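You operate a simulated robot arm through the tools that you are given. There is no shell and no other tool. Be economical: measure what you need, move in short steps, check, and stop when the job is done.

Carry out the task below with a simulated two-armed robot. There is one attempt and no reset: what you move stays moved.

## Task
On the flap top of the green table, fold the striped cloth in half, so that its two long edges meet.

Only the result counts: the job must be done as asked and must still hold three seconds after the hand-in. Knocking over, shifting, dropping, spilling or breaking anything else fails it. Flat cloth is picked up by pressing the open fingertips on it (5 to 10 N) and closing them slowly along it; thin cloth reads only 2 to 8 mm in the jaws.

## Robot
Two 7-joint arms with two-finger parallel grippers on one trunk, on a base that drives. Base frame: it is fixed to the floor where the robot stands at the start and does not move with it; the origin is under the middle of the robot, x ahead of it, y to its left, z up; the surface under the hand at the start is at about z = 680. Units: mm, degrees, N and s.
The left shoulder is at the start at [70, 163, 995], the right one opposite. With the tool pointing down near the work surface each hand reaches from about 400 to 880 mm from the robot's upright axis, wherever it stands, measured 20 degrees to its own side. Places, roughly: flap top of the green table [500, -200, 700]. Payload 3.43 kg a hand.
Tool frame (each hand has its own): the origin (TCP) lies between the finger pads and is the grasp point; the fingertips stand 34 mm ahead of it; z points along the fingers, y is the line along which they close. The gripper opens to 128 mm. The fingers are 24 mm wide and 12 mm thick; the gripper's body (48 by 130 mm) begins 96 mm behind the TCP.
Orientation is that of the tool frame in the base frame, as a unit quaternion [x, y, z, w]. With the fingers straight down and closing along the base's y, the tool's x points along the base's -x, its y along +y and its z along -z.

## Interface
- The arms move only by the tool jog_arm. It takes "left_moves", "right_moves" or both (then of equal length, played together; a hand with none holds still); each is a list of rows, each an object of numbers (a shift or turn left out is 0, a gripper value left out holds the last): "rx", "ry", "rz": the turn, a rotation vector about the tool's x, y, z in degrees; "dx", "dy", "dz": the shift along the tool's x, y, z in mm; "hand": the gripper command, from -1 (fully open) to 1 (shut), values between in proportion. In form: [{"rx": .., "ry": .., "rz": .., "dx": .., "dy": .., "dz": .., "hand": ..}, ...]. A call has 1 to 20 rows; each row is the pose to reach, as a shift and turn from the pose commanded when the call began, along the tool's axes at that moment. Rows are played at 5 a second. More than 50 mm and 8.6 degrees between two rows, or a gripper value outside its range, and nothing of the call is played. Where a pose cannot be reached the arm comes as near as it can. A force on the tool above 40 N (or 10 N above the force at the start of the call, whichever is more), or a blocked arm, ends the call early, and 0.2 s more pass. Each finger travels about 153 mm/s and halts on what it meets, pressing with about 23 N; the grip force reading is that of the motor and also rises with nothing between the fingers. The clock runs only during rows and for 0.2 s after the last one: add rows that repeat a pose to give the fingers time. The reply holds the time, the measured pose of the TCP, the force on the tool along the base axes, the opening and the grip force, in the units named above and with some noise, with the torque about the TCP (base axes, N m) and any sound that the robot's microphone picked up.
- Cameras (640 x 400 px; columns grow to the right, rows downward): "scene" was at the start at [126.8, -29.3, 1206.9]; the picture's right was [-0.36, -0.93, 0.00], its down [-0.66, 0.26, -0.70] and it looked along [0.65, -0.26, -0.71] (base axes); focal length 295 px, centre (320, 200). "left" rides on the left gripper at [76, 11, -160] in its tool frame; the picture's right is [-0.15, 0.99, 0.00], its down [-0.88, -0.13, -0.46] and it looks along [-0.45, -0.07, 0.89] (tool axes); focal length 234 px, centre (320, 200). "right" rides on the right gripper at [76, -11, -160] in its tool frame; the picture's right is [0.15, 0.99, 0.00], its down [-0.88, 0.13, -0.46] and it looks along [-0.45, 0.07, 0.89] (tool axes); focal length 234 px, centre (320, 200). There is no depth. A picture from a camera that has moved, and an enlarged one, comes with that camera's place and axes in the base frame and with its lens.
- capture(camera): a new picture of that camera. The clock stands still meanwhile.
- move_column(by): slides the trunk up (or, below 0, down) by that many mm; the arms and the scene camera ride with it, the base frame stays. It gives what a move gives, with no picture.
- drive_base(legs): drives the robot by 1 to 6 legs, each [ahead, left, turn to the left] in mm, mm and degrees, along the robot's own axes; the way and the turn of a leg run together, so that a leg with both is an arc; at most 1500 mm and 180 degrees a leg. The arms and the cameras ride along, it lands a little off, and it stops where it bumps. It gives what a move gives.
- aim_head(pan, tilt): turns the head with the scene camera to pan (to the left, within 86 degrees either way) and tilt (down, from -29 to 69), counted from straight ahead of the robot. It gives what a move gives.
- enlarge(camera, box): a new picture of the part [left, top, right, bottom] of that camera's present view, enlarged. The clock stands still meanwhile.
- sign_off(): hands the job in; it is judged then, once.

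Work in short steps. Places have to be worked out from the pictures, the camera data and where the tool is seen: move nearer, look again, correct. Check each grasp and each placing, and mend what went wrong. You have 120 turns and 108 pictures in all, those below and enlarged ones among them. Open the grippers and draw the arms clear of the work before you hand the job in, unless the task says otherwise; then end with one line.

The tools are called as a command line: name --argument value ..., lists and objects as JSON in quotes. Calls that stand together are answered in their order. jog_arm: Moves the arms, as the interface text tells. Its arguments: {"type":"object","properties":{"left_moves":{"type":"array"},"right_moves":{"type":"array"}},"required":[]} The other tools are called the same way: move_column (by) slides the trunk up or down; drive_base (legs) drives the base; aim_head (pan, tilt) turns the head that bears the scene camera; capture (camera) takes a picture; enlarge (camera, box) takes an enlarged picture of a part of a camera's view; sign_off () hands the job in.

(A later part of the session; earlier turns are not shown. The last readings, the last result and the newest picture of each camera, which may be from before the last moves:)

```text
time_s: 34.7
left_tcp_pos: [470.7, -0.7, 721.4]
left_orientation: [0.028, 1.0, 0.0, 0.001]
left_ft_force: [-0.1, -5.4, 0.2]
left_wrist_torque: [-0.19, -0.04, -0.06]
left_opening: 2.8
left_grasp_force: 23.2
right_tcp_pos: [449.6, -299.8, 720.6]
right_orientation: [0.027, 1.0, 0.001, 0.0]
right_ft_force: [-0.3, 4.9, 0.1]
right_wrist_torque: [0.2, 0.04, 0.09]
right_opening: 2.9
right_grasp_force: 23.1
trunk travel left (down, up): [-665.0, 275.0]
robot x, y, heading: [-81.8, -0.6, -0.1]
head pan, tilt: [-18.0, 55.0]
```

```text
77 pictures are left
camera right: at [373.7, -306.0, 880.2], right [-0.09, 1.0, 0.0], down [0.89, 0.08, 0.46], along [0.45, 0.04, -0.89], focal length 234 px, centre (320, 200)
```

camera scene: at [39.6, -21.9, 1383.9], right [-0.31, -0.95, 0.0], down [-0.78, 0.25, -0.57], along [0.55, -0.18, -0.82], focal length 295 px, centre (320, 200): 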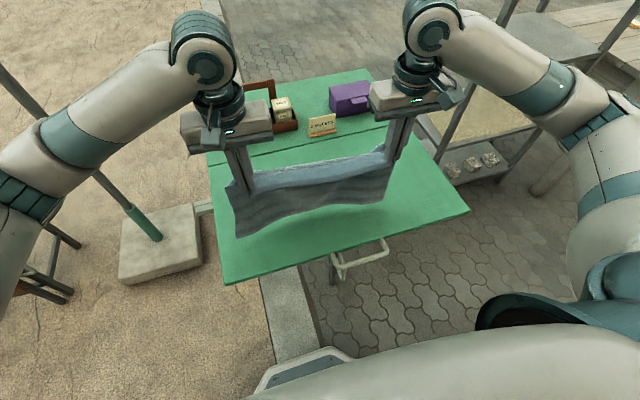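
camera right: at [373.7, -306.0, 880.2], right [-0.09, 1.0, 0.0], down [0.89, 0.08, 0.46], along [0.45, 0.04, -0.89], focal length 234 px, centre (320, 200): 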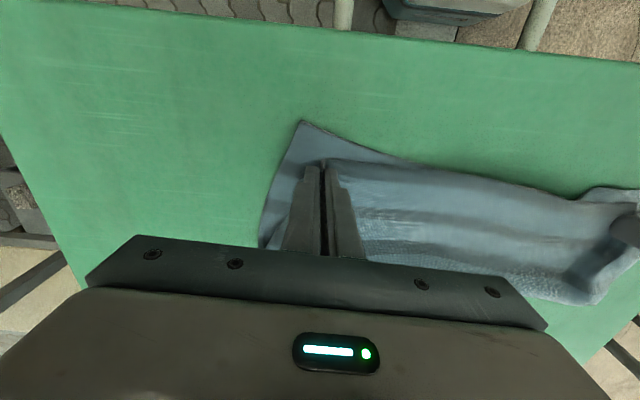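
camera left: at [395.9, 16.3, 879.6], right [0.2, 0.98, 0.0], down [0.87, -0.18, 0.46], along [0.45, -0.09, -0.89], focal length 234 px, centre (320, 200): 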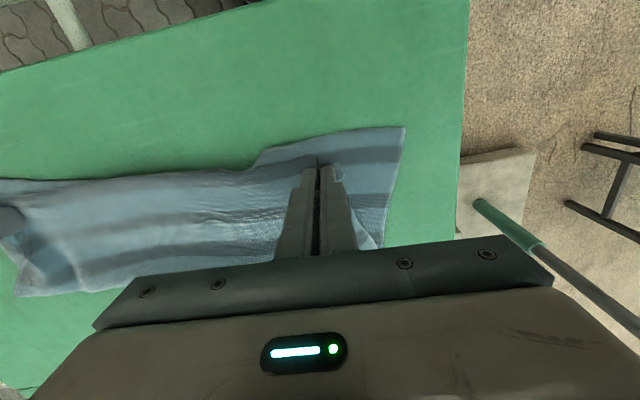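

The lower layer slid along, leaving gaps of about 14 mm on the left and 20 mm on the right. I lift the held edge clear so it does not rub, carry it further back, and lower it straight down.

jog_arm --left_moves '[{"dz": -15, "dx": -5}, {"dz": -30, "dx": -8}, {"dz": -45, "dx": -5}, {"dz": -55, "dx": 2}, {"dz": -58, "dx": 10}, {"dz": -50, "dx": 18}, {"dz": -40, "dx": 23}, {"dz": -28, "dx": 24}, {"dz": -14, "dx": 24}, {"dz": -3, "dx": 24}, {"dz": -1, "dx": 24}]' --right_moves '[{"dz": -15, "dx": -5}, {"dz": -30, "dx": -8}, {"dz": -45, "dx": -5}, {"dz": -55, "dx": 2}, {"dz": -58, "dx": 10}, {"dz": -50, "dx": 20}, {"dz": -40, "dx": 27}, {"dz": -28, "dx": 29}, {"dz": -14, "dx": 29}, {"dz": -3, "dx": 29}, {"dz": -1, "dx": 29}]'

capture --camera "left"

capture --camera "right"

```text
time_s: 37.1
left_tcp_pos: [447.3, 1.2, 721.5]
left_orientation: [0.028, 1.0, 0.0, 0.0]
left_ft_force: [-0.3, -5.0, -0.5]
left_wrist_torque: [-0.15, -0.01, -0.07]
left_opening: 2.7
left_grasp_force: 22.6
right_tcp_pos: [420.3, -298.2, 722.1]
right_orientation: [0.028, 1.0, 0.0, 0.0]
right_ft_force: [1.3, 4.5, 0.6]
right_wrist_torque: [0.2, -0.08, 0.12]
right_opening: 2.3
right_grasp_force: 22.7
trunk travel left (down, up): [-665.0, 275.0]
robot x, y, heading: [-80.6, -1.2, 0.1]
head pan, tilt: [-18.0, 55.0]
```

```text
76 pictures are left
camera left: at [373.3, 18.0, 880.7], right [0.2, 0.98, 0.0], down [0.87, -0.18, 0.46], along [0.45, -0.09, -0.89], focal length 234 px, centre (320, 200)
```

left: 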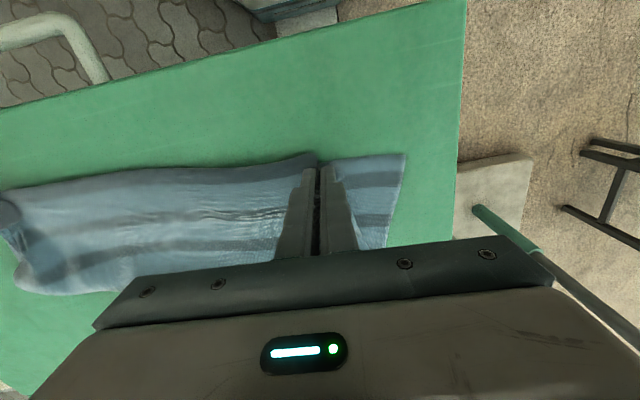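

```text
75 pictures are left
camera right: at [344.2, -304.0, 881.1], right [-0.09, 1.0, 0.0], down [0.89, 0.08, 0.46], along [0.45, 0.04, -0.89], focal length 234 px, centre (320, 200)
```

right: 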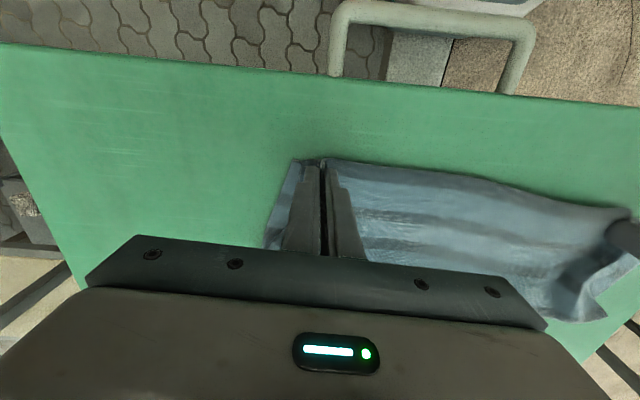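

The edges almost coincide now, with the held edge about 8 mm past the free one. I draw it back 6 mm and lower slightly. Then I open slowly so the fingertips spread the bunched corners back out.

jog_arm --left_moves '[{"dx": -3}, {"dx": -6, "dz": 2}, {"dx": -6, "dz": 4}, {"dx": -6, "dz": 4, "hand": 0.95}, {"dx": -6, "dz": 4, "hand": 0.9}, {"dx": -6, "dz": 4, "hand": 0.85}, {"dx": -6, "dz": 4, "hand": 0.8}, {"dx": -6, "dz": 4, "hand": 0.75}, {"dx": -6, "dz": 4, "hand": 0.7}, {"dx": -6, "dz": 4, "hand": 0.65}, {"dx": -6, "dz": 4, "hand": 0.6}, {"dx": -6, "dz": 4, "hand": 0.55}, {"dx": -6, "dz": 4, "hand": 0.5}, {"dx": -6, "dz": 4, "hand": 0.45}, {"dx": -6, "dz": 4, "hand": 0.4}, {"dx": -6, "dz": 4, "hand": 0.35}]' --right_moves '[{"dx": -3}, {"dx": -6, "dz": 2}, {"dx": -6, "dz": 4}, {"dx": -6, "dz": 4, "hand": 0.95}, {"dx": -6, "dz": 4, "hand": 0.9}, {"dx": -6, "dz": 4, "hand": 0.85}, {"dx": -6, "dz": 4, "hand": 0.8}, {"dx": -6, "dz": 4, "hand": 0.75}, {"dx": -6, "dz": 4, "hand": 0.7}, {"dx": -6, "dz": 4, "hand": 0.65}, {"dx": -6, "dz": 4, "hand": 0.6}, {"dx": -6, "dz": 4, "hand": 0.55}, {"dx": -6, "dz": 4, "hand": 0.5}, {"dx": -6, "dz": 4, "hand": 0.45}, {"dx": -6, "dz": 4, "hand": 0.4}, {"dx": -6, "dz": 4, "hand": 0.35}]'

capture --camera "left"

capture --camera "right"

```text
time_s: 40.5
left_tcp_pos: [453.7, 1.3, 718.5]
left_orientation: [0.028, 1.0, 0.0, -0.001]
left_ft_force: [0.0, 0.6, -0.1]
left_wrist_torque: [0.0, 0.0, -0.01]
left_opening: 41.5
left_grasp_force: 0.1
right_tcp_pos: [425.4, -297.6, 717.2]
right_orientation: [0.027, 1.0, -0.001, 0.0]
right_ft_force: [-0.5, -0.4, 4.3]
right_wrist_torque: [-0.01, -0.04, -0.01]
right_opening: 40.1
right_grasp_force: 0.1
trunk travel left (down, up): [-665.0, 275.0]
robot x, y, heading: [-79.4, -4.0, -0.1]
head pan, tilt: [-18.0, 55.0]
```

```text
74 pictures are left
camera left: at [378.8, 18.2, 877.5], right [0.2, 0.98, 0.0], down [0.87, -0.18, 0.46], along [0.45, -0.09, -0.89], focal length 234 px, centre (320, 200)
```

left: 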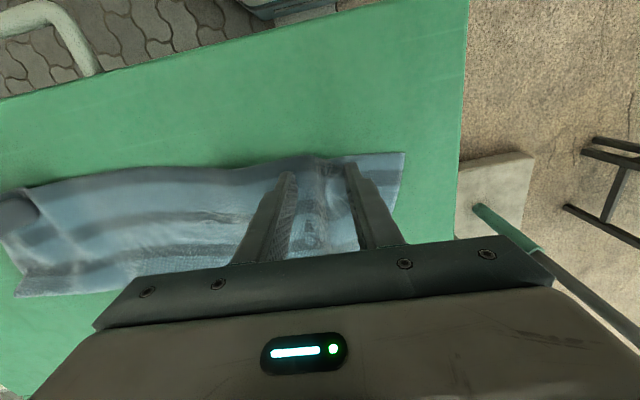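

```text
73 pictures are left
camera right: at [350.2, -304.3, 877.3], right [-0.09, 1.0, 0.0], down [0.89, 0.08, 0.46], along [0.45, 0.04, -0.89], focal length 234 px, centre (320, 200)
```

right: 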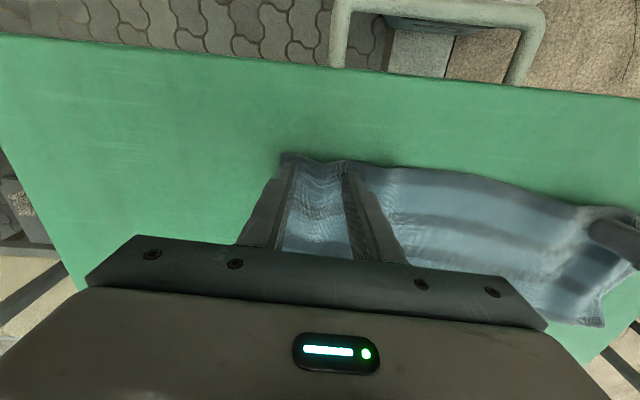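

Both hands released and the cloth spread back out. I lift both hands clear and check the result.

jog_arm --left_moves '[{"dz": -15}, {"dz": -50}, {"dz": -95}, {"dz": -140}, {"dz": -185}, {"dz": -200, "dy": 40}, {"dz": -200, "dy": 80}, {"dz": -200, "dy": 120}, {"dz": -200, "dy": 120}]' --right_moves '[{"dz": -15}, {"dz": -50}, {"dz": -95}, {"dz": -140}, {"dz": -185}, {"dz": -200, "dy": -40}, {"dz": -200, "dy": -80}, {"dz": -200, "dy": -120}, {"dz": -200, "dy": -120}]'

enlarge --camera "scene" --box '[180, 100, 500, 300]'

capture --camera "left"

capture --camera "right"

```text
time_s: 42.5
left_tcp_pos: [458.3, 121.0, 920.1]
left_orientation: [0.03, 1.0, 0.0, -0.001]
left_ft_force: [0.0, 0.0, 0.2]
left_wrist_torque: [0.01, 0.02, 0.03]
left_opening: 41.7
left_grasp_force: 0.0
right_tcp_pos: [420.9, -416.9, 918.1]
right_orientation: [0.027, 1.0, 0.0, 0.0]
right_ft_force: [0.1, -0.7, -0.8]
right_wrist_torque: [0.01, 0.0, -0.04]
right_opening: 41.7
right_grasp_force: 0.1
trunk travel left (down, up): [-665.0, 275.0]
robot x, y, heading: [-81.2, 1.5, 0.1]
head pan, tilt: [-18.0, 55.0]
```

```text
2.00 times, centred on (340, 200) of scene
camera zoom: at [40.7, -22.5, 1383.8], right [-0.31, -0.95, 0.0], down [-0.78, 0.25, -0.57], along [0.54, -0.18, -0.82], focal length 590 px, centre (280, 200)
```

zoom: 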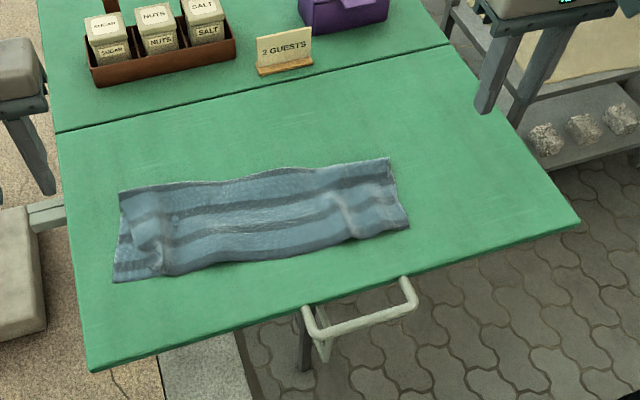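

```text
71 pictures are left
camera left: at [384.4, 136.1, 1077.7], right [0.2, 0.98, 0.0], down [0.87, -0.18, 0.45], along [0.45, -0.09, -0.89], focal length 234 px, centre (320, 200)
```

left: 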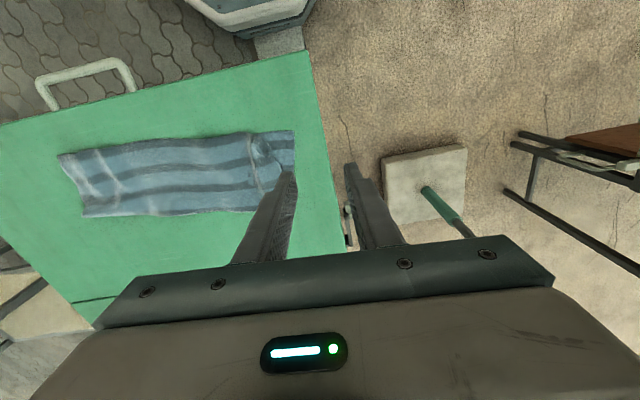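

```text
70 pictures are left
camera right: at [344.5, -424.6, 1076.4], right [-0.09, 1.0, 0.0], down [0.89, 0.08, 0.45], along [0.45, 0.04, -0.89], focal length 234 px, centre (320, 200)
```

right: 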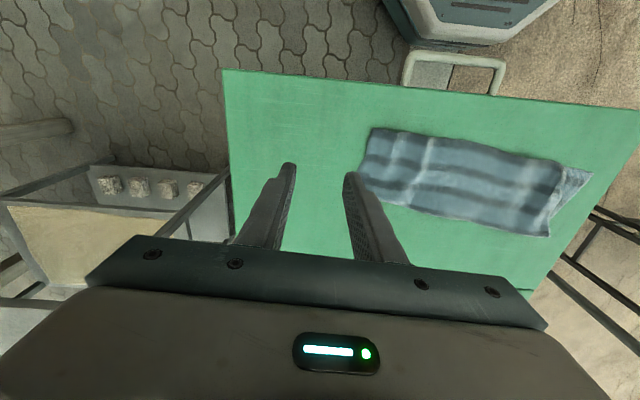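

This is a good fold. I zoom in on both ends to check the corners and the edge match.

enlarge --camera "scene" --box '[225, 170, 325, 250]'

enlarge --camera "scene" --box '[300, 160, 400, 240]'

enlarge --camera "left" --box '[50, 110, 310, 240]'

enlarge --camera "right" --box '[340, 110, 600, 250]'

```text
5.00 times, centred on (275, 210) of scene
camera zoom: at [40.7, -22.5, 1383.8], right [-0.31, -0.95, 0.0], down [-0.78, 0.25, -0.57], along [0.54, -0.18, -0.82], focal length 1475 px, centre (545, 150)
```

zoom: 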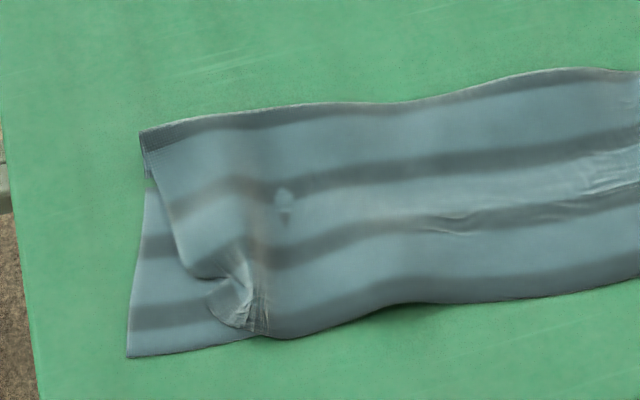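

```text
5.00 times, centred on (350, 200) of scene
camera zoom: at [40.7, -22.5, 1383.8], right [-0.31, -0.95, 0.0], down [-0.78, 0.25, -0.57], along [0.54, -0.18, -0.82], focal length 1475 px, centre (170, 200)
```

zoom: 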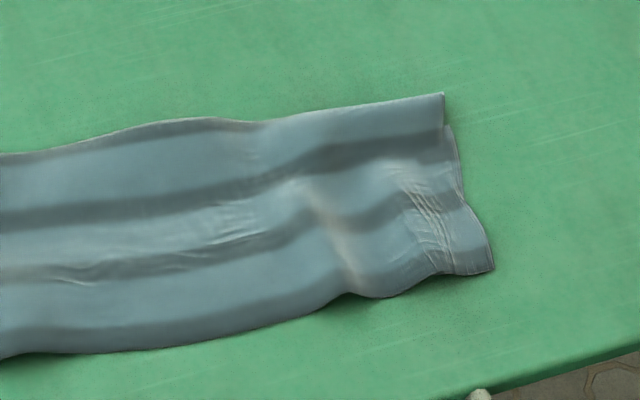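

```text
2.46 times, centred on (180, 175) of left
camera zoom: at [384.4, 136.1, 1077.7], right [0.2, 0.98, 0.0], down [0.87, -0.18, 0.45], along [0.45, -0.09, -0.89], focal length 576 px, centre (665, 262)
```

zoom: 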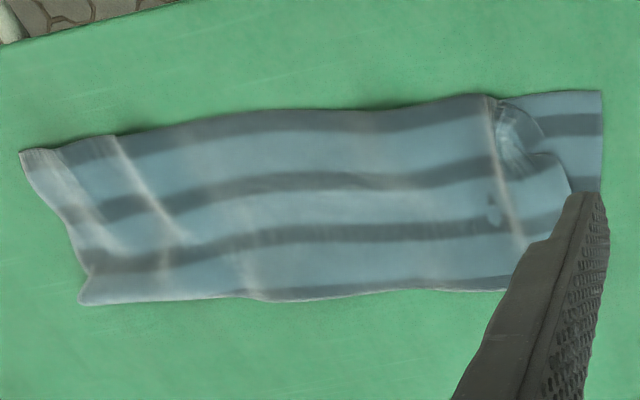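

```text
2.46 times, centred on (470, 180) of right
camera zoom: at [344.5, -424.6, 1076.4], right [-0.09, 1.0, 0.0], down [0.89, 0.08, 0.45], along [0.45, 0.04, -0.89], focal length 576 px, centre (-49, 249)
```

zoom: 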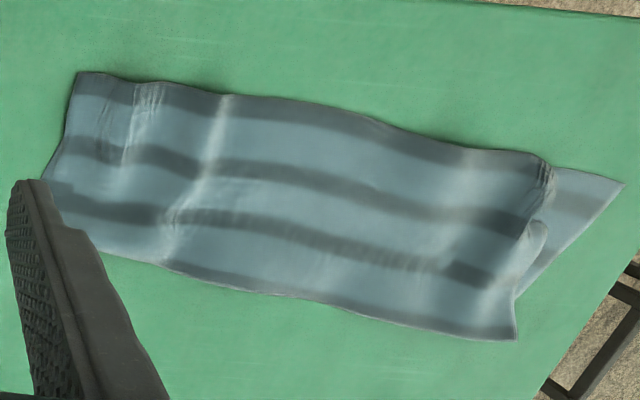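

The right end is fine, but at the left end the upper layer's corner is tucked in, ending near y≈0 instead of y≈75. I will re-grip the upper layer's ridge near (447,8) with the left hand to unfold it, so I go above it and look.

jog_arm --left_moves '[{"dy": -38}, {"dy": -76}, {"dy": -108, "dx": 4, "dz": 30}, {"dy": -108, "dx": 4, "dz": 70}, {"dy": -108, "dx": 4, "dz": 110}, {"dy": -108, "dx": 4, "dz": 140}, {"dy": -108, "dx": 4, "dz": 140}]'

capture --camera "left"

enlarge --camera "left" --box '[230, 120, 430, 245]'

```text
time_s: 44.1
left_tcp_pos: [448.8, 14.2, 776.4]
left_orientation: [0.029, 1.0, 0.0, -0.001]
left_ft_force: [-0.1, 0.3, -1.3]
left_wrist_torque: [0.04, 0.02, 0.0]
left_opening: 41.6
left_grasp_force: 0.1
right_tcp_pos: [419.6, -416.9, 917.6]
right_orientation: [0.028, 1.0, 0.0, -0.001]
right_ft_force: [0.2, 0.5, -0.1]
right_wrist_torque: [-0.02, 0.01, -0.03]
right_opening: 41.5
right_grasp_force: 0.1
trunk travel left (down, up): [-665.0, 275.0]
robot x, y, heading: [-78.5, -3.9, 0.0]
head pan, tilt: [-18.0, 55.0]
```

```text
65 pictures are left
camera left: at [374.3, 30.1, 935.7], right [0.2, 0.98, 0.0], down [0.87, -0.18, 0.46], along [0.45, -0.09, -0.89], focal length 234 px, centre (320, 200)
```

left: 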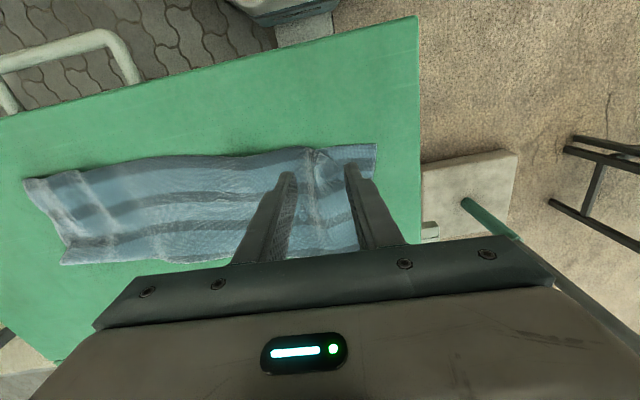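

```text
3.20 times, centred on (330, 182) of left
camera zoom: at [374.3, 30.1, 935.7], right [0.2, 0.98, 0.0], down [0.87, -0.18, 0.46], along [0.45, -0.09, -0.89], focal length 749 px, centre (288, 256)
```

zoom: 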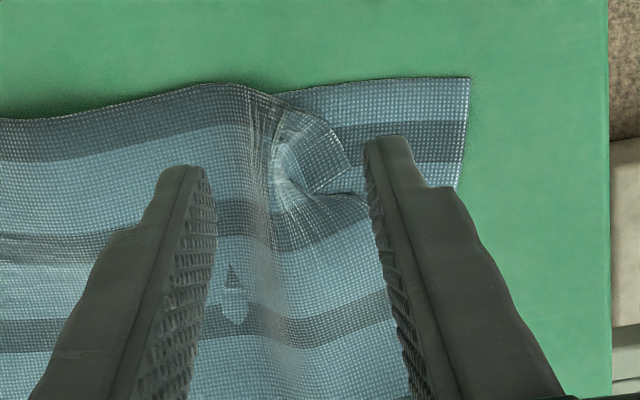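

The ridge to pinch runs at about y≈5, with the crumpled corner just left of it. I lower the left hand onto it with light contact.

jog_arm --left_moves '[{"dy": -8, "dz": 25}, {"dy": -8, "dz": 45}, {"dy": -8, "dz": 54}, {"dy": -8, "dz": 58}, {"dy": -8, "dz": 59}, {"dy": -8, "dz": 59}]'

```text
time_s: 45.5
left_tcp_pos: [449.4, 5.7, 719.0]
left_orientation: [0.028, 1.0, 0.0, 0.0]
left_ft_force: [-0.7, 0.7, 0.1]
left_wrist_torque: [-0.01, -0.04, 0.01]
left_opening: 41.4
left_grasp_force: 0.0
right_tcp_pos: [419.9, -417.3, 918.0]
right_orientation: [0.028, 1.0, 0.0, -0.001]
right_ft_force: [0.0, -0.3, 0.7]
right_wrist_torque: [0.01, 0.0, 0.0]
right_opening: 41.8
right_grasp_force: 0.0
trunk travel left (down, up): [-665.0, 275.0]
robot x, y, heading: [-80.0, 2.3, 0.0]
head pan, tilt: [-18.0, 55.0]
```

There is no contact yet, so I go down 2–3 mm more.

jog_arm --left_moves '[{"dz": 1}, {"dz": 2}, {"dz": 2.5}, {"dz": 2.5}]'

```text
time_s: 46.5
left_tcp_pos: [449.0, 4.1, 717.4]
left_orientation: [0.028, 1.0, 0.0, 0.0]
left_ft_force: [0.4, -0.1, 3.6]
left_wrist_torque: [-0.1, -0.04, 0.0]
left_opening: 41.7
left_grasp_force: 0.5
right_tcp_pos: [421.0, -417.4, 917.1]
right_orientation: [0.028, 1.0, 0.0, 0.0]
right_ft_force: [0.8, -0.3, 0.6]
right_wrist_torque: [0.01, 0.02, 0.01]
right_opening: 41.8
right_grasp_force: 0.1
trunk travel left (down, up): [-665.0, 275.0]
robot x, y, heading: [-79.4, 5.0, -0.0]
head pan, tilt: [-18.0, 55.0]
```

With light 3.6 N contact on the upper layer, I close slowly on the ridge.

jog_arm --left_moves '[{"hand": 0.4}, {"hand": 0.45}, {"hand": 0.5}, {"hand": 0.55}, {"hand": 0.6}, {"hand": 0.65}, {"hand": 0.7}, {"hand": 0.75}, {"hand": 0.8}, {"hand": 0.85}, {"hand": 0.9}, {"hand": 0.95}, {"hand": 1}, {"hand": 1}, {"hand": 1}]'

capture --camera "left"

```text
time_s: 49.7
left_tcp_pos: [449.5, 5.0, 716.8]
left_orientation: [0.028, 1.0, -0.001, 0.0]
left_ft_force: [0.2, -1.0, 3.8]
left_wrist_torque: [-0.04, -0.02, -0.05]
left_opening: 11.5
left_grasp_force: 23.0
right_tcp_pos: [420.6, -417.9, 918.2]
right_orientation: [0.029, 1.0, 0.0, 0.0]
right_ft_force: [0.5, 0.3, 0.7]
right_wrist_torque: [-0.03, -0.02, 0.0]
right_opening: 41.6
right_grasp_force: 0.1
trunk travel left (down, up): [-665.0, 275.0]
robot x, y, heading: [-80.2, -0.9, -0.1]
head pan, tilt: [-18.0, 55.0]
```

```text
63 pictures are left
camera left: at [374.1, 20.9, 875.4], right [0.2, 0.98, 0.0], down [0.87, -0.18, 0.46], along [0.45, -0.09, -0.89], focal length 234 px, centre (320, 200)
```

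left: 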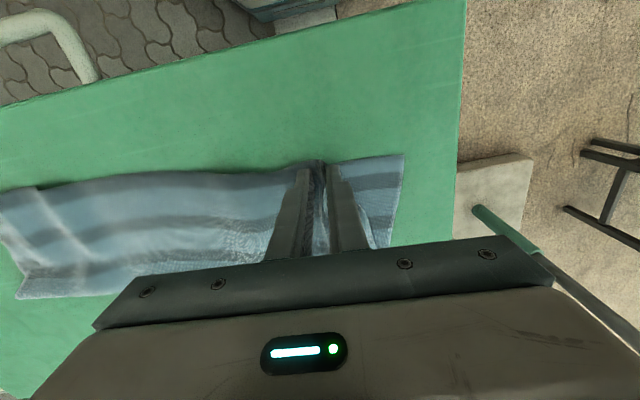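

The grip holds an 11.5 mm bunch of the crumpled upper layer, and the lower layer looks undisturbed. I lift it to see the tucked corner.

jog_arm --left_moves '[{"dz": -10}, {"dz": -25}, {"dz": -40, "dx": -5}, {"dz": -55, "dx": -10}, {"dz": -70, "dx": -15}, {"dz": -70, "dx": -15}]'

enlarge --camera "scene" --box '[200, 140, 420, 260]'

capture --camera "left"

```text
time_s: 51.1
left_tcp_pos: [463.6, 3.8, 786.8]
left_orientation: [0.028, 1.0, 0.001, 0.0]
left_ft_force: [0.7, -1.0, -0.4]
left_wrist_torque: [-0.02, 0.02, -0.02]
left_opening: 2.8
left_grasp_force: 22.3
right_tcp_pos: [421.0, -418.3, 918.0]
right_orientation: [0.028, 1.0, 0.0, 0.001]
right_ft_force: [-0.2, 0.8, -0.2]
right_wrist_torque: [-0.02, -0.01, 0.0]
right_opening: 41.6
right_grasp_force: 0.1
trunk travel left (down, up): [-665.0, 275.0]
robot x, y, heading: [-78.8, 0.1, 0.0]
head pan, tilt: [-18.0, 55.0]
```

```text
2.91 times, centred on (310, 200) of scene
camera zoom: at [39.8, -21.9, 1383.8], right [-0.31, -0.95, 0.0], down [-0.78, 0.25, -0.57], along [0.55, -0.18, -0.82], focal length 858 px, centre (349, 200)
```

zoom: 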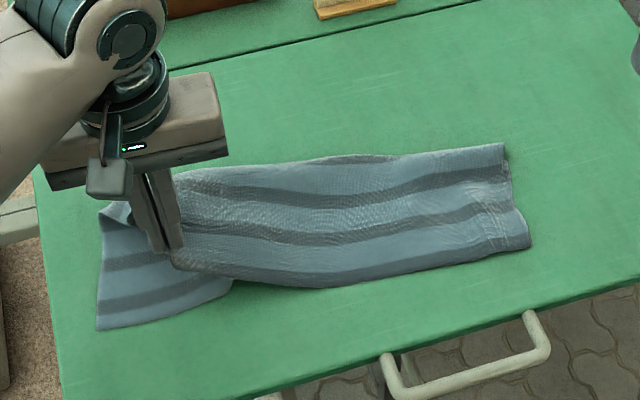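

```text
61 pictures are left
camera left: at [389.2, 20.9, 945.3], right [0.2, 0.98, 0.0], down [0.87, -0.18, 0.46], along [0.45, -0.09, -0.89], focal length 234 px, centre (320, 200)
```

left: 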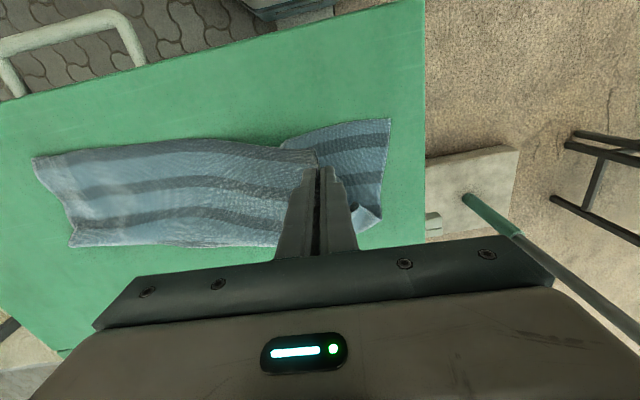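

The grip now holds just the upper layer (2.8 mm). I lift higher and fold back toward +x to free the corner and expose the lower edge.

jog_arm --left_moves '[{"dz": -10, "dx": -8}, {"dz": -20, "dx": -18}, {"dz": -30, "dx": -28}, {"dz": -40, "dx": -38}, {"dz": -48, "dx": -48}, {"dz": -54, "dx": -58, "dy": 5}, {"dz": -58, "dx": -68, "dy": 10}, {"dz": -58, "dx": -68, "dy": 10}]'

enlarge --camera "scene" --box '[200, 140, 420, 260]'

capture --camera "left"

```text
time_s: 52.9
left_tcp_pos: [533.5, 10.7, 845.9]
left_orientation: [0.028, 1.0, -0.001, 0.0]
left_ft_force: [0.1, -0.5, 0.5]
left_wrist_torque: [-0.01, -0.01, 0.02]
left_opening: 2.4
left_grasp_force: 22.9
right_tcp_pos: [419.6, -417.3, 918.3]
right_orientation: [0.027, 1.0, 0.0, -0.001]
right_ft_force: [-0.3, 0.0, 0.1]
right_wrist_torque: [0.02, -0.02, 0.01]
right_opening: 41.7
right_grasp_force: 0.0
trunk travel left (down, up): [-665.0, 275.0]
robot x, y, heading: [-82.3, -0.6, 0.1]
head pan, tilt: [-18.0, 55.0]
```

```text
2.91 times, centred on (310, 200) of scene
camera zoom: at [39.8, -22.0, 1383.9], right [-0.31, -0.95, 0.0], down [-0.78, 0.25, -0.57], along [0.55, -0.18, -0.82], focal length 858 px, centre (349, 200)
```

zoom: 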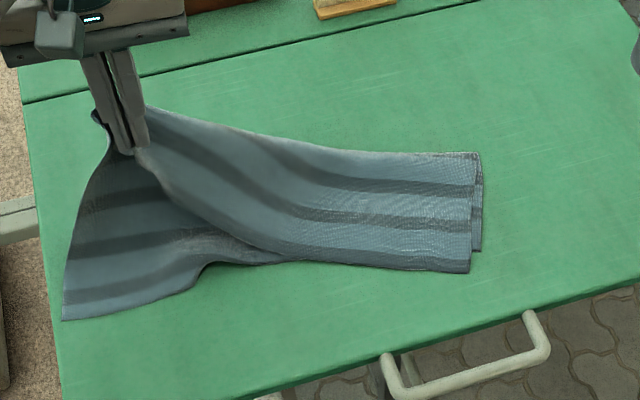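

```text
59 pictures are left
camera left: at [458.5, 26.5, 1004.6], right [0.2, 0.98, 0.0], down [0.87, -0.18, 0.46], along [0.45, -0.09, -0.89], focal length 234 px, centre (320, 200)
```

left: 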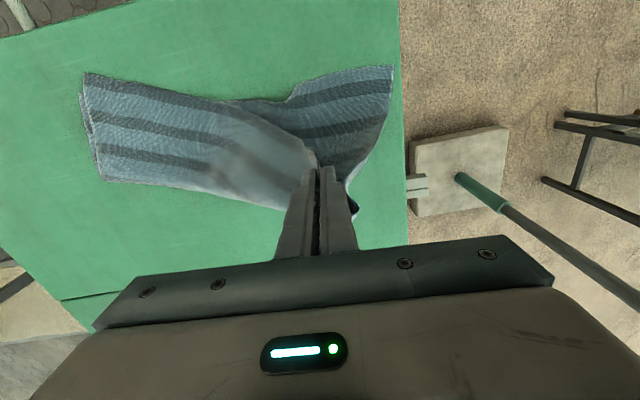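

The tucked corner is freed and the right end lies neat. The lower edge has a notch near (483,-22) and a ~20 mm bow. I fold the upper back further with the left hand so the right hand can straighten the lower edge.

jog_arm --left_moves '[{"dx": -12, "dy": -3}, {"dx": -24, "dy": -6, "dz": 4}, {"dx": -36, "dy": -10, "dz": 8}, {"dx": -48, "dy": -14, "dz": 14}, {"dx": -60, "dy": -17, "dz": 20}, {"dx": -70, "dy": -20, "dz": 25}, {"dx": -70, "dy": -20, "dz": 25}]'

enlarge --camera "scene" --box '[200, 140, 420, 260]'

capture --camera "right"

```text
time_s: 54.5
left_tcp_pos: [601.7, -13.4, 820.1]
left_orientation: [0.028, 1.0, 0.0, 0.0]
left_ft_force: [-0.1, -0.3, -0.8]
left_wrist_torque: [0.02, -0.01, 0.01]
left_opening: 2.5
left_grasp_force: 22.8
right_tcp_pos: [419.8, -417.9, 917.8]
right_orientation: [0.028, 1.0, -0.001, 0.001]
right_ft_force: [0.7, -1.0, 0.3]
right_wrist_torque: [0.02, 0.0, 0.0]
right_opening: 41.3
right_grasp_force: 0.0
trunk travel left (down, up): [-665.0, 275.0]
robot x, y, heading: [-80.6, -0.0, 0.0]
head pan, tilt: [-18.0, 55.0]
```

```text
2.91 times, centred on (310, 200) of scene
camera zoom: at [39.8, -21.8, 1383.9], right [-0.31, -0.95, 0.0], down [-0.78, 0.25, -0.57], along [0.55, -0.18, -0.82], focal length 858 px, centre (349, 200)
```

zoom: 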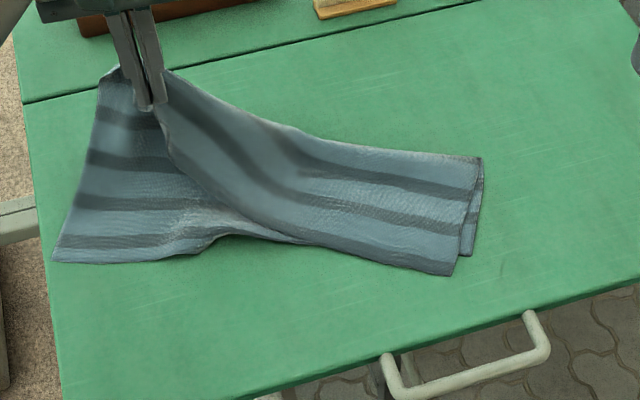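

```text
57 pictures are left
camera right: at [343.9, -423.7, 1077.0], right [-0.09, 1.0, 0.0], down [0.89, 0.08, 0.46], along [0.45, 0.04, -0.89], focal length 234 px, centre (320, 200)
```

right: 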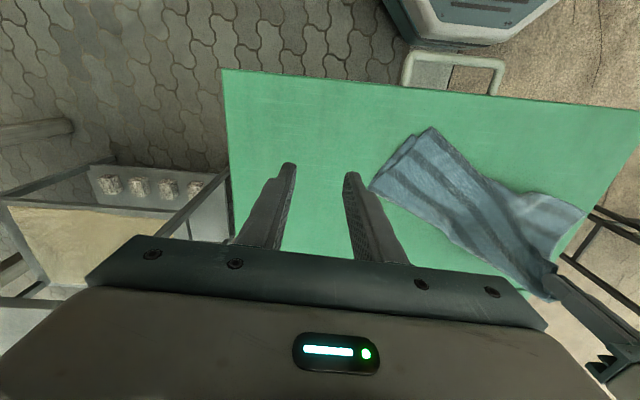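

The whole cloth slides and rotates as one when pulled, so I need an anchor. I will press the right hand on the folded right end at about (480,-254) while the left hand brings the corner back over.

jog_arm --right_moves '[{"dy": 40, "dx": -13, "dz": 20}, {"dy": 80, "dx": -26, "dz": 50}, {"dy": 120, "dx": -39, "dz": 90}, {"dy": 164, "dx": -51, "dz": 110}, {"dy": 164, "dx": -51, "dz": 150}, {"dy": 164, "dx": -51, "dz": 185}, {"dy": 164, "dx": -51, "dz": 195}, {"dy": 164, "dx": -51, "dz": 199}, {"dy": 164, "dx": -51, "dz": 199}]'

enlarge --camera "scene" --box '[200, 120, 420, 260]'

```text
refused: row 2 steps farther than a row can; nothing moved
```

```text
2.86 times, centred on (310, 190) of scene
camera zoom: at [39.8, -21.8, 1383.9], right [-0.31, -0.95, 0.0], down [-0.78, 0.25, -0.57], along [0.55, -0.18, -0.82], focal length 843 px, centre (349, 229)
```

zoom: 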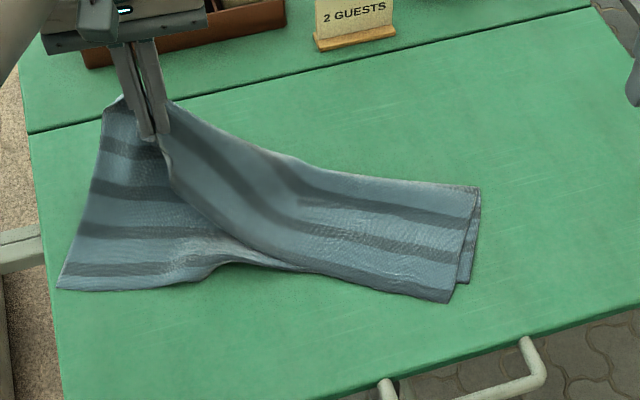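

The steps were too long, so I replay the move with smaller ones.

jog_arm --right_moves '[{"dy": 35, "dx": -11, "dz": 20}, {"dy": 70, "dx": -22, "dz": 40}, {"dy": 105, "dx": -33, "dz": 60}, {"dy": 140, "dx": -44, "dz": 80}, {"dy": 164, "dx": -51, "dz": 110}, {"dy": 164, "dx": -51, "dz": 150}, {"dy": 164, "dx": -51, "dz": 180}, {"dy": 164, "dx": -51, "dz": 195}, {"dy": 164, "dx": -51, "dz": 200}, {"dy": 164, "dx": -51, "dz": 200}]'

capture --camera "right"

```text
time_s: 56.7
left_tcp_pos: [602.7, -12.7, 820.4]
left_orientation: [0.028, 1.0, -0.001, 0.0]
left_ft_force: [0.4, -0.3, -0.4]
left_wrist_torque: [-0.02, 0.05, 0.01]
left_opening: 2.4
left_grasp_force: 22.7
right_tcp_pos: [481.4, -257.2, 718.5]
right_orientation: [0.028, 1.0, 0.0, 0.0]
right_ft_force: [-0.5, 0.4, 0.0]
right_wrist_torque: [-0.04, 0.01, 0.0]
right_opening: 41.6
right_grasp_force: 0.1
trunk travel left (down, up): [-665.0, 275.0]
robot x, y, heading: [-80.6, 0.7, 0.0]
head pan, tilt: [-18.0, 55.0]
```

```text
55 pictures are left
camera right: at [404.6, -263.4, 877.8], right [-0.09, 1.0, 0.0], down [0.89, 0.08, 0.46], along [0.45, 0.04, -0.89], focal length 234 px, centre (320, 200)
```

right: 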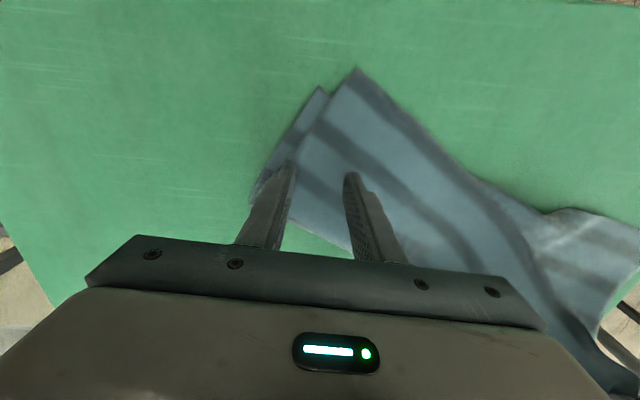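

The upper right corner is about 20 mm out relative to the lower one. I press the right hand down lightly as the anchor.

jog_arm --right_moves '[{"dz": 1.5}, {"dz": 2.5}, {"dz": 3.5}, {"dz": 3.5}]'

```text
time_s: 57.7
left_tcp_pos: [601.3, -13.2, 819.6]
left_orientation: [0.028, 1.0, 0.0, 0.0]
left_ft_force: [-0.3, 0.7, -0.4]
left_wrist_torque: [0.0, 0.0, 0.0]
left_opening: 2.8
left_grasp_force: 22.6
right_tcp_pos: [479.4, -256.8, 714.5]
right_orientation: [0.029, 1.0, -0.001, 0.0]
right_ft_force: [1.4, 0.0, 5.8]
right_wrist_torque: [-0.08, -0.04, 0.02]
right_opening: 41.8
right_grasp_force: 0.0
trunk travel left (down, up): [-665.0, 275.0]
robot x, y, heading: [-79.5, -0.5, -0.1]
head pan, tilt: [-18.0, 55.0]
```

The anchor holds at 5.8 N. I carry the left hand's held edge back toward -x and out to +y, still raised, to pull the slack out.

jog_arm --left_moves '[{"dx": 4, "dy": 10, "rz": 1}, {"dx": 10, "dy": 20, "rz": 3, "dz": 2}, {"dx": 18, "dy": 30, "rz": 5, "dz": 6}, {"dx": 28, "dy": 40, "rz": 7, "dz": 12}, {"dx": 38, "dy": 50, "rz": 9, "dz": 18}, {"dx": 48, "dy": 58, "rz": 11, "dz": 26}, {"dx": 56, "dy": 62, "rz": 12, "dz": 34}, {"dx": 56, "dy": 62, "rz": 12, "dz": 34}]' --right_moves '[{"dz": 1}, {"dz": 1}, {"dz": 1}, {"dz": 1}, {"dz": 1}, {"dz": 1}, {"dz": 1}, {"dz": 1}]'

enlarge --camera "scene" --box '[180, 120, 440, 270]'

capture --camera "left"

```text
time_s: 59.5
left_tcp_pos: [547.7, 49.8, 785.3]
left_orientation: [0.133, 0.991, 0.0, 0.0]
left_ft_force: [0.3, 0.9, 0.7]
left_wrist_torque: [-0.01, 0.03, 0.03]
left_opening: 2.9
left_grasp_force: 23.0
right_tcp_pos: [479.9, -257.3, 713.6]
right_orientation: [0.027, 1.0, 0.0, 0.0]
right_ft_force: [0.6, 0.1, 5.5]
right_wrist_torque: [-0.11, -0.02, 0.03]
right_opening: 41.7
right_grasp_force: 0.3
trunk travel left (down, up): [-665.0, 275.0]
robot x, y, heading: [-81.6, -2.6, -0.1]
head pan, tilt: [-18.0, 55.0]
```

```text
2.46 times, centred on (310, 195) of scene
camera zoom: at [39.5, -21.8, 1383.9], right [-0.31, -0.95, 0.0], down [-0.78, 0.25, -0.57], along [0.55, -0.18, -0.82], focal length 726 px, centre (345, 212)
```

zoom: 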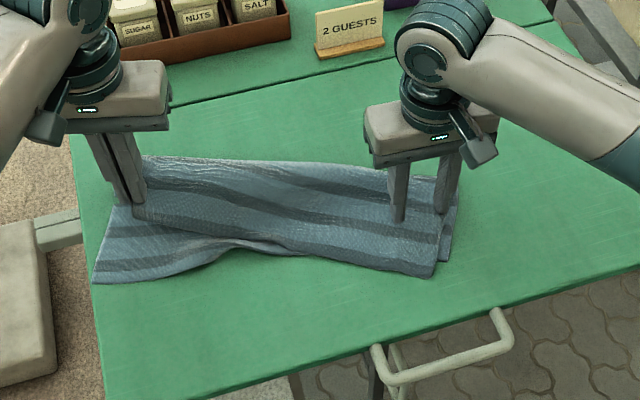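

```text
53 pictures are left
camera left: at [478.4, 82.3, 944.3], right [0.4, 0.92, 0.0], down [0.82, -0.36, 0.46], along [0.42, -0.18, -0.89], focal length 234 px, centre (320, 200)
```

left: 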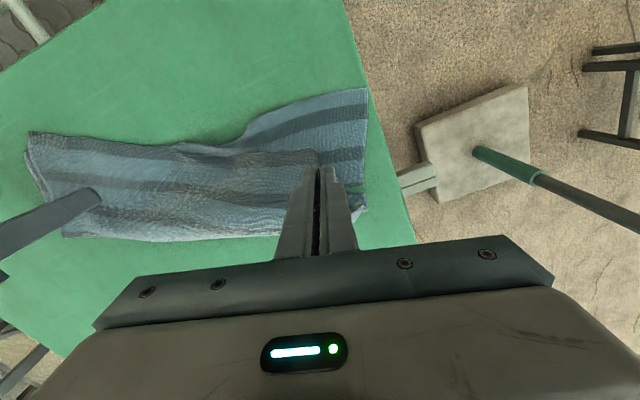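

The lower layer is bowed by 25–35 mm and the cloth sits too far left, so I will re-lay it: grip the upper edge near its right corner too, hang the cloth again, lay it fully flat by dragging, then fold back over. First I raise the right hand above the right corner for a view.

jog_arm --right_moves '[{"dz": -20}, {"dz": -50, "dx": 25, "dy": 15, "rz": 6}, {"dz": -70, "dx": 50, "dy": 30, "rz": 12}, {"dz": -70, "dx": 73, "dy": 37, "rz": 12}, {"dz": -70, "dx": 73, "dy": 37, "rz": 12, "hand": 0.6}, {"dz": -70, "dx": 73, "dy": 37, "rz": 12, "hand": 0.6}]'

capture --camera "right"

```text
time_s: 60.9
left_tcp_pos: [548.9, 49.2, 785.8]
left_orientation: [0.132, 0.991, 0.0, 0.001]
left_ft_force: [0.1, -0.4, 0.2]
left_wrist_torque: [0.01, 0.01, 0.02]
left_opening: 2.7
left_grasp_force: 23.4
right_tcp_pos: [410.2, -215.9, 785.2]
right_orientation: [0.133, 0.991, 0.0, 0.0]
right_ft_force: [-0.1, 0.3, -0.4]
right_wrist_torque: [0.03, -0.02, 0.04]
right_opening: 26.0
right_grasp_force: 0.1
trunk travel left (down, up): [-665.0, 275.0]
robot x, y, heading: [-82.5, 0.8, 0.2]
head pan, tilt: [-18.0, 55.0]
```

```text
52 pictures are left
camera right: at [334.0, -205.8, 943.5], right [0.12, 0.99, 0.0], down [0.88, -0.11, 0.46], along [0.45, -0.06, -0.89], focal length 234 px, centre (320, 200)
```

right: 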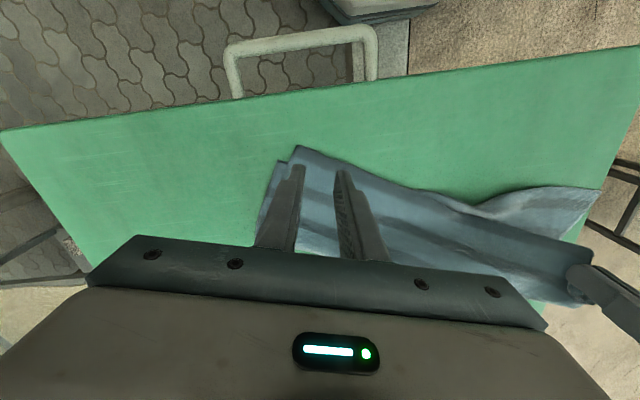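

The upper right corner is at (397,-239) with the edge angled about 25°, and a strip of it lies clear of the lower layer. I align there and descend.

jog_arm --right_moves '[{"dx": -6, "dy": -3, "rz": 8, "dz": 20}, {"dx": -6, "dy": -3, "rz": 8, "dz": 50}, {"dx": -6, "dy": -3, "rz": 8, "dz": 65}, {"dx": -6, "dy": -3, "rz": 8, "dz": 69}, {"dx": -6, "dy": -3, "rz": 8, "dz": 71}, {"dx": -6, "dy": -3, "rz": 8, "dz": 71}]'

enlarge --camera "right" --box '[220, 100, 460, 250]'

```text
time_s: 62.3
left_tcp_pos: [547.6, 50.5, 785.2]
left_orientation: [0.132, 0.991, 0.0, -0.001]
left_ft_force: [0.9, -0.3, -0.7]
left_wrist_torque: [-0.05, -0.01, 0.03]
left_opening: 2.4
left_grasp_force: 23.6
right_tcp_pos: [414.3, -220.8, 714.3]
right_orientation: [0.201, 0.98, 0.0, 0.001]
right_ft_force: [-1.5, 0.5, 8.9]
right_wrist_torque: [0.02, -0.09, -0.01]
right_opening: 25.5
right_grasp_force: 0.1
trunk travel left (down, up): [-665.0, 275.0]
robot x, y, heading: [-80.1, 4.3, -0.3]
head pan, tilt: [-18.0, 55.0]
```

```text
2.67 times, centred on (340, 175) of right
camera zoom: at [339.8, -200.0, 872.5], right [0.26, 0.97, 0.0], down [0.86, -0.23, 0.46], along [0.44, -0.12, -0.89], focal length 624 px, centre (267, 267)
```

zoom: 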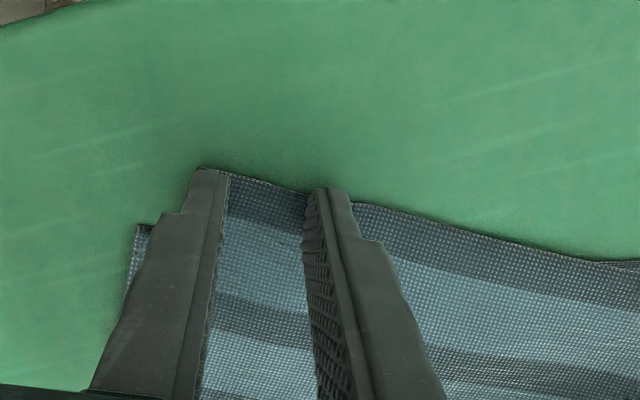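

The fingers straddle the upper layer's corner strip with 9 N of contact. I close slowly.

jog_arm --right_moves '[{"hand": 0.63}, {"hand": 0.66}, {"hand": 0.69}, {"hand": 0.72}, {"hand": 0.75}, {"hand": 0.78}, {"hand": 0.81}, {"hand": 0.84}, {"hand": 0.87}, {"hand": 0.9}, {"hand": 0.93}, {"hand": 0.96}, {"hand": 1}, {"hand": 1}, {"hand": 1}]'

enlarge --camera "right" --box '[220, 100, 460, 250]'

```text
time_s: 65.5
left_tcp_pos: [548.7, 52.2, 785.4]
left_orientation: [0.132, 0.991, 0.0, 0.0]
left_ft_force: [-0.3, 0.9, 0.0]
left_wrist_torque: [-0.02, 0.0, 0.01]
left_opening: 2.8
left_grasp_force: 23.5
right_tcp_pos: [414.1, -221.3, 713.0]
right_orientation: [0.202, 0.979, 0.0, 0.001]
right_ft_force: [-1.3, 0.6, 11.9]
right_wrist_torque: [0.01, -0.12, 0.05]
right_opening: 0.0
right_grasp_force: 23.2
trunk travel left (down, up): [-665.0, 275.0]
robot x, y, heading: [-78.9, -0.9, 0.1]
head pan, tilt: [-18.0, 55.0]
```

```text
2.67 times, centred on (340, 175) of right
camera zoom: at [339.6, -199.8, 872.3], right [0.26, 0.97, 0.0], down [0.86, -0.23, 0.46], along [0.44, -0.12, -0.89], focal length 624 px, centre (267, 267)
```

zoom: 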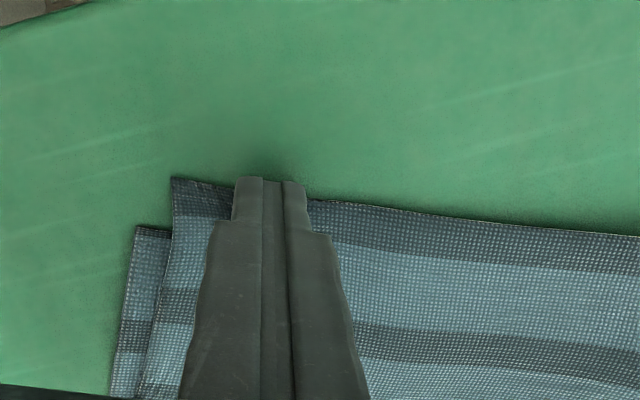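

The fingers slipped without gathering cloth. I lift, open to about 40 mm, move slightly further onto the cloth, and press again.

jog_arm --right_moves '[{"dz": -10}, {"dz": -10, "dx": -7, "dy": 9, "hand": 0.38}, {"dz": -10, "dx": -7, "dy": 9, "hand": 0.38}, {"dz": -3, "dx": -7, "dy": 9}, {"dz": 0, "dx": -7, "dy": 9}, {"dz": 0, "dx": -7, "dy": 9}]'

enlarge --camera "right" --box '[220, 100, 460, 250]'

```text
time_s: 66.9
left_tcp_pos: [547.7, 49.9, 786.5]
left_orientation: [0.132, 0.991, 0.0, 0.0]
left_ft_force: [-1.0, 0.0, -0.1]
left_wrist_torque: [-0.05, -0.01, 0.02]
left_opening: 2.5
left_grasp_force: 22.8
right_tcp_pos: [423.5, -214.6, 714.2]
right_orientation: [0.202, 0.979, 0.0, 0.001]
right_ft_force: [-0.7, -1.6, 10.2]
right_wrist_torque: [0.09, -0.19, -0.03]
right_opening: 39.3
right_grasp_force: 0.1
trunk travel left (down, up): [-665.0, 275.0]
robot x, y, heading: [-80.1, -3.0, -0.1]
head pan, tilt: [-18.0, 55.0]
```

```text
2.67 times, centred on (340, 175) of right
camera zoom: at [349.4, -194.1, 872.9], right [0.26, 0.97, 0.0], down [0.86, -0.23, 0.46], along [0.44, -0.12, -0.89], focal length 624 px, centre (267, 267)
```

zoom: 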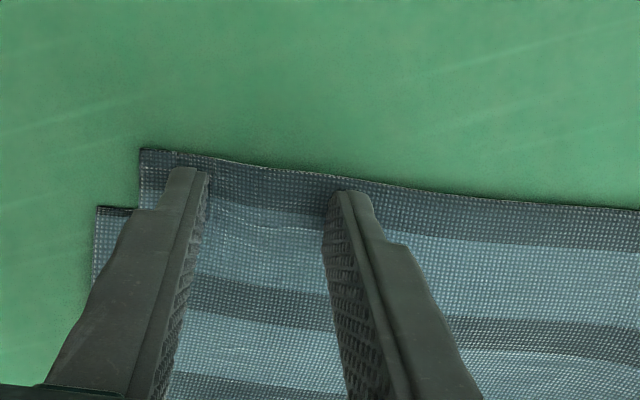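

Both fingers are on the cloth at 10 N, so I close slowly.

jog_arm --right_moves '[{"hand": 0.42}, {"hand": 0.46}, {"hand": 0.5}, {"hand": 0.54}, {"hand": 0.58}, {"hand": 0.62}, {"hand": 0.66}, {"hand": 0.7}, {"hand": 0.74}, {"hand": 0.78}, {"hand": 0.82}, {"hand": 0.86}, {"hand": 0.9}, {"hand": 0.94}, {"hand": 0.98}, {"hand": 1}, {"hand": 1}, {"hand": 1}]'

enlarge --camera "right" --box '[220, 100, 460, 250]'

```text
time_s: 70.7
left_tcp_pos: [548.1, 50.6, 785.9]
left_orientation: [0.132, 0.991, 0.0, 0.0]
left_ft_force: [-1.9, -4.1, -1.2]
left_wrist_torque: [-0.09, 0.05, -0.01]
left_opening: 2.7
left_grasp_force: 23.5
right_tcp_pos: [422.7, -213.5, 713.6]
right_orientation: [0.201, 0.98, 0.0, 0.001]
right_ft_force: [0.5, 5.8, 14.0]
right_wrist_torque: [0.26, -0.25, 0.07]
right_opening: 2.5
right_grasp_force: 23.5
trunk travel left (down, up): [-665.0, 275.0]
robot x, y, heading: [-82.7, 0.9, 0.0]
head pan, tilt: [-18.0, 55.0]
```

```text
2.67 times, centred on (340, 175) of right
camera zoom: at [349.1, -193.4, 872.8], right [0.26, 0.97, 0.0], down [0.86, -0.23, 0.46], along [0.44, -0.12, -0.89], focal length 624 px, centre (267, 267)
```

zoom: 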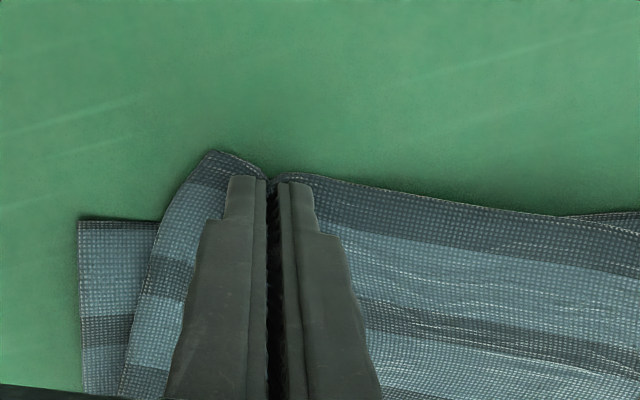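

The right hand holds only the upper layer (2.5 mm), and the lower layer stayed put. I lift the right hand level with the left and then raise the trunk to hang the cloth.

jog_arm --right_moves '[{"dz": -10, "dy": 2}, {"dz": -25, "dy": 2}, {"dz": -40, "dy": 2}, {"dz": -55, "dy": 2}, {"dz": -72, "dy": 2}, {"dz": -72, "dy": 2}]'

move_column --by 180

capture --camera "scene"

```text
time_s: 72.1
left_tcp_pos: [548.1, 50.1, 784.7]
left_orientation: [0.132, 0.991, -0.001, 0.0]
left_ft_force: [0.1, -0.6, -0.5]
left_wrist_torque: [0.01, 0.01, 0.03]
left_opening: 2.7
left_grasp_force: 23.0
right_tcp_pos: [424.9, -212.9, 786.1]
right_orientation: [0.201, 0.98, -0.001, 0.0]
right_ft_force: [-0.5, 0.7, -0.1]
right_wrist_torque: [-0.02, -0.03, 0.03]
right_opening: 2.1
right_grasp_force: 23.3
trunk travel left (down, up): [-665.0, 275.0]
robot x, y, heading: [-80.0, -1.7, -0.3]
head pan, tilt: [-18.0, 55.0]
```

```text
time_s: 74.1
left_tcp_pos: [549.5, 51.4, 965.5]
left_orientation: [0.132, 0.991, 0.0, 0.0]
left_ft_force: [0.1, -1.1, -0.2]
left_wrist_torque: [-0.01, -0.01, 0.0]
left_opening: 2.6
left_grasp_force: 23.1
right_tcp_pos: [424.4, -213.2, 965.8]
right_orientation: [0.201, 0.98, 0.0, 0.0]
right_ft_force: [-0.3, -0.3, 0.7]
right_wrist_torque: [0.0, 0.04, 0.03]
right_opening: 2.4
right_grasp_force: 22.5
trunk travel left (down, up): [-845.0, 95.0]
robot x, y, heading: [-80.7, -1.5, 0.1]
head pan, tilt: [-18.0, 55.0]
```

```text
47 pictures are left
camera scene: at [40.2, -22.0, 1563.8], right [-0.31, -0.95, 0.0], down [-0.78, 0.25, -0.57], along [0.55, -0.18, -0.82], focal length 295 px, centre (320, 200)
```

scene: 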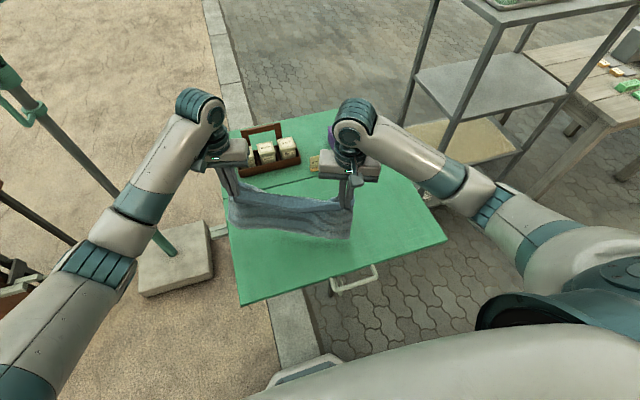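

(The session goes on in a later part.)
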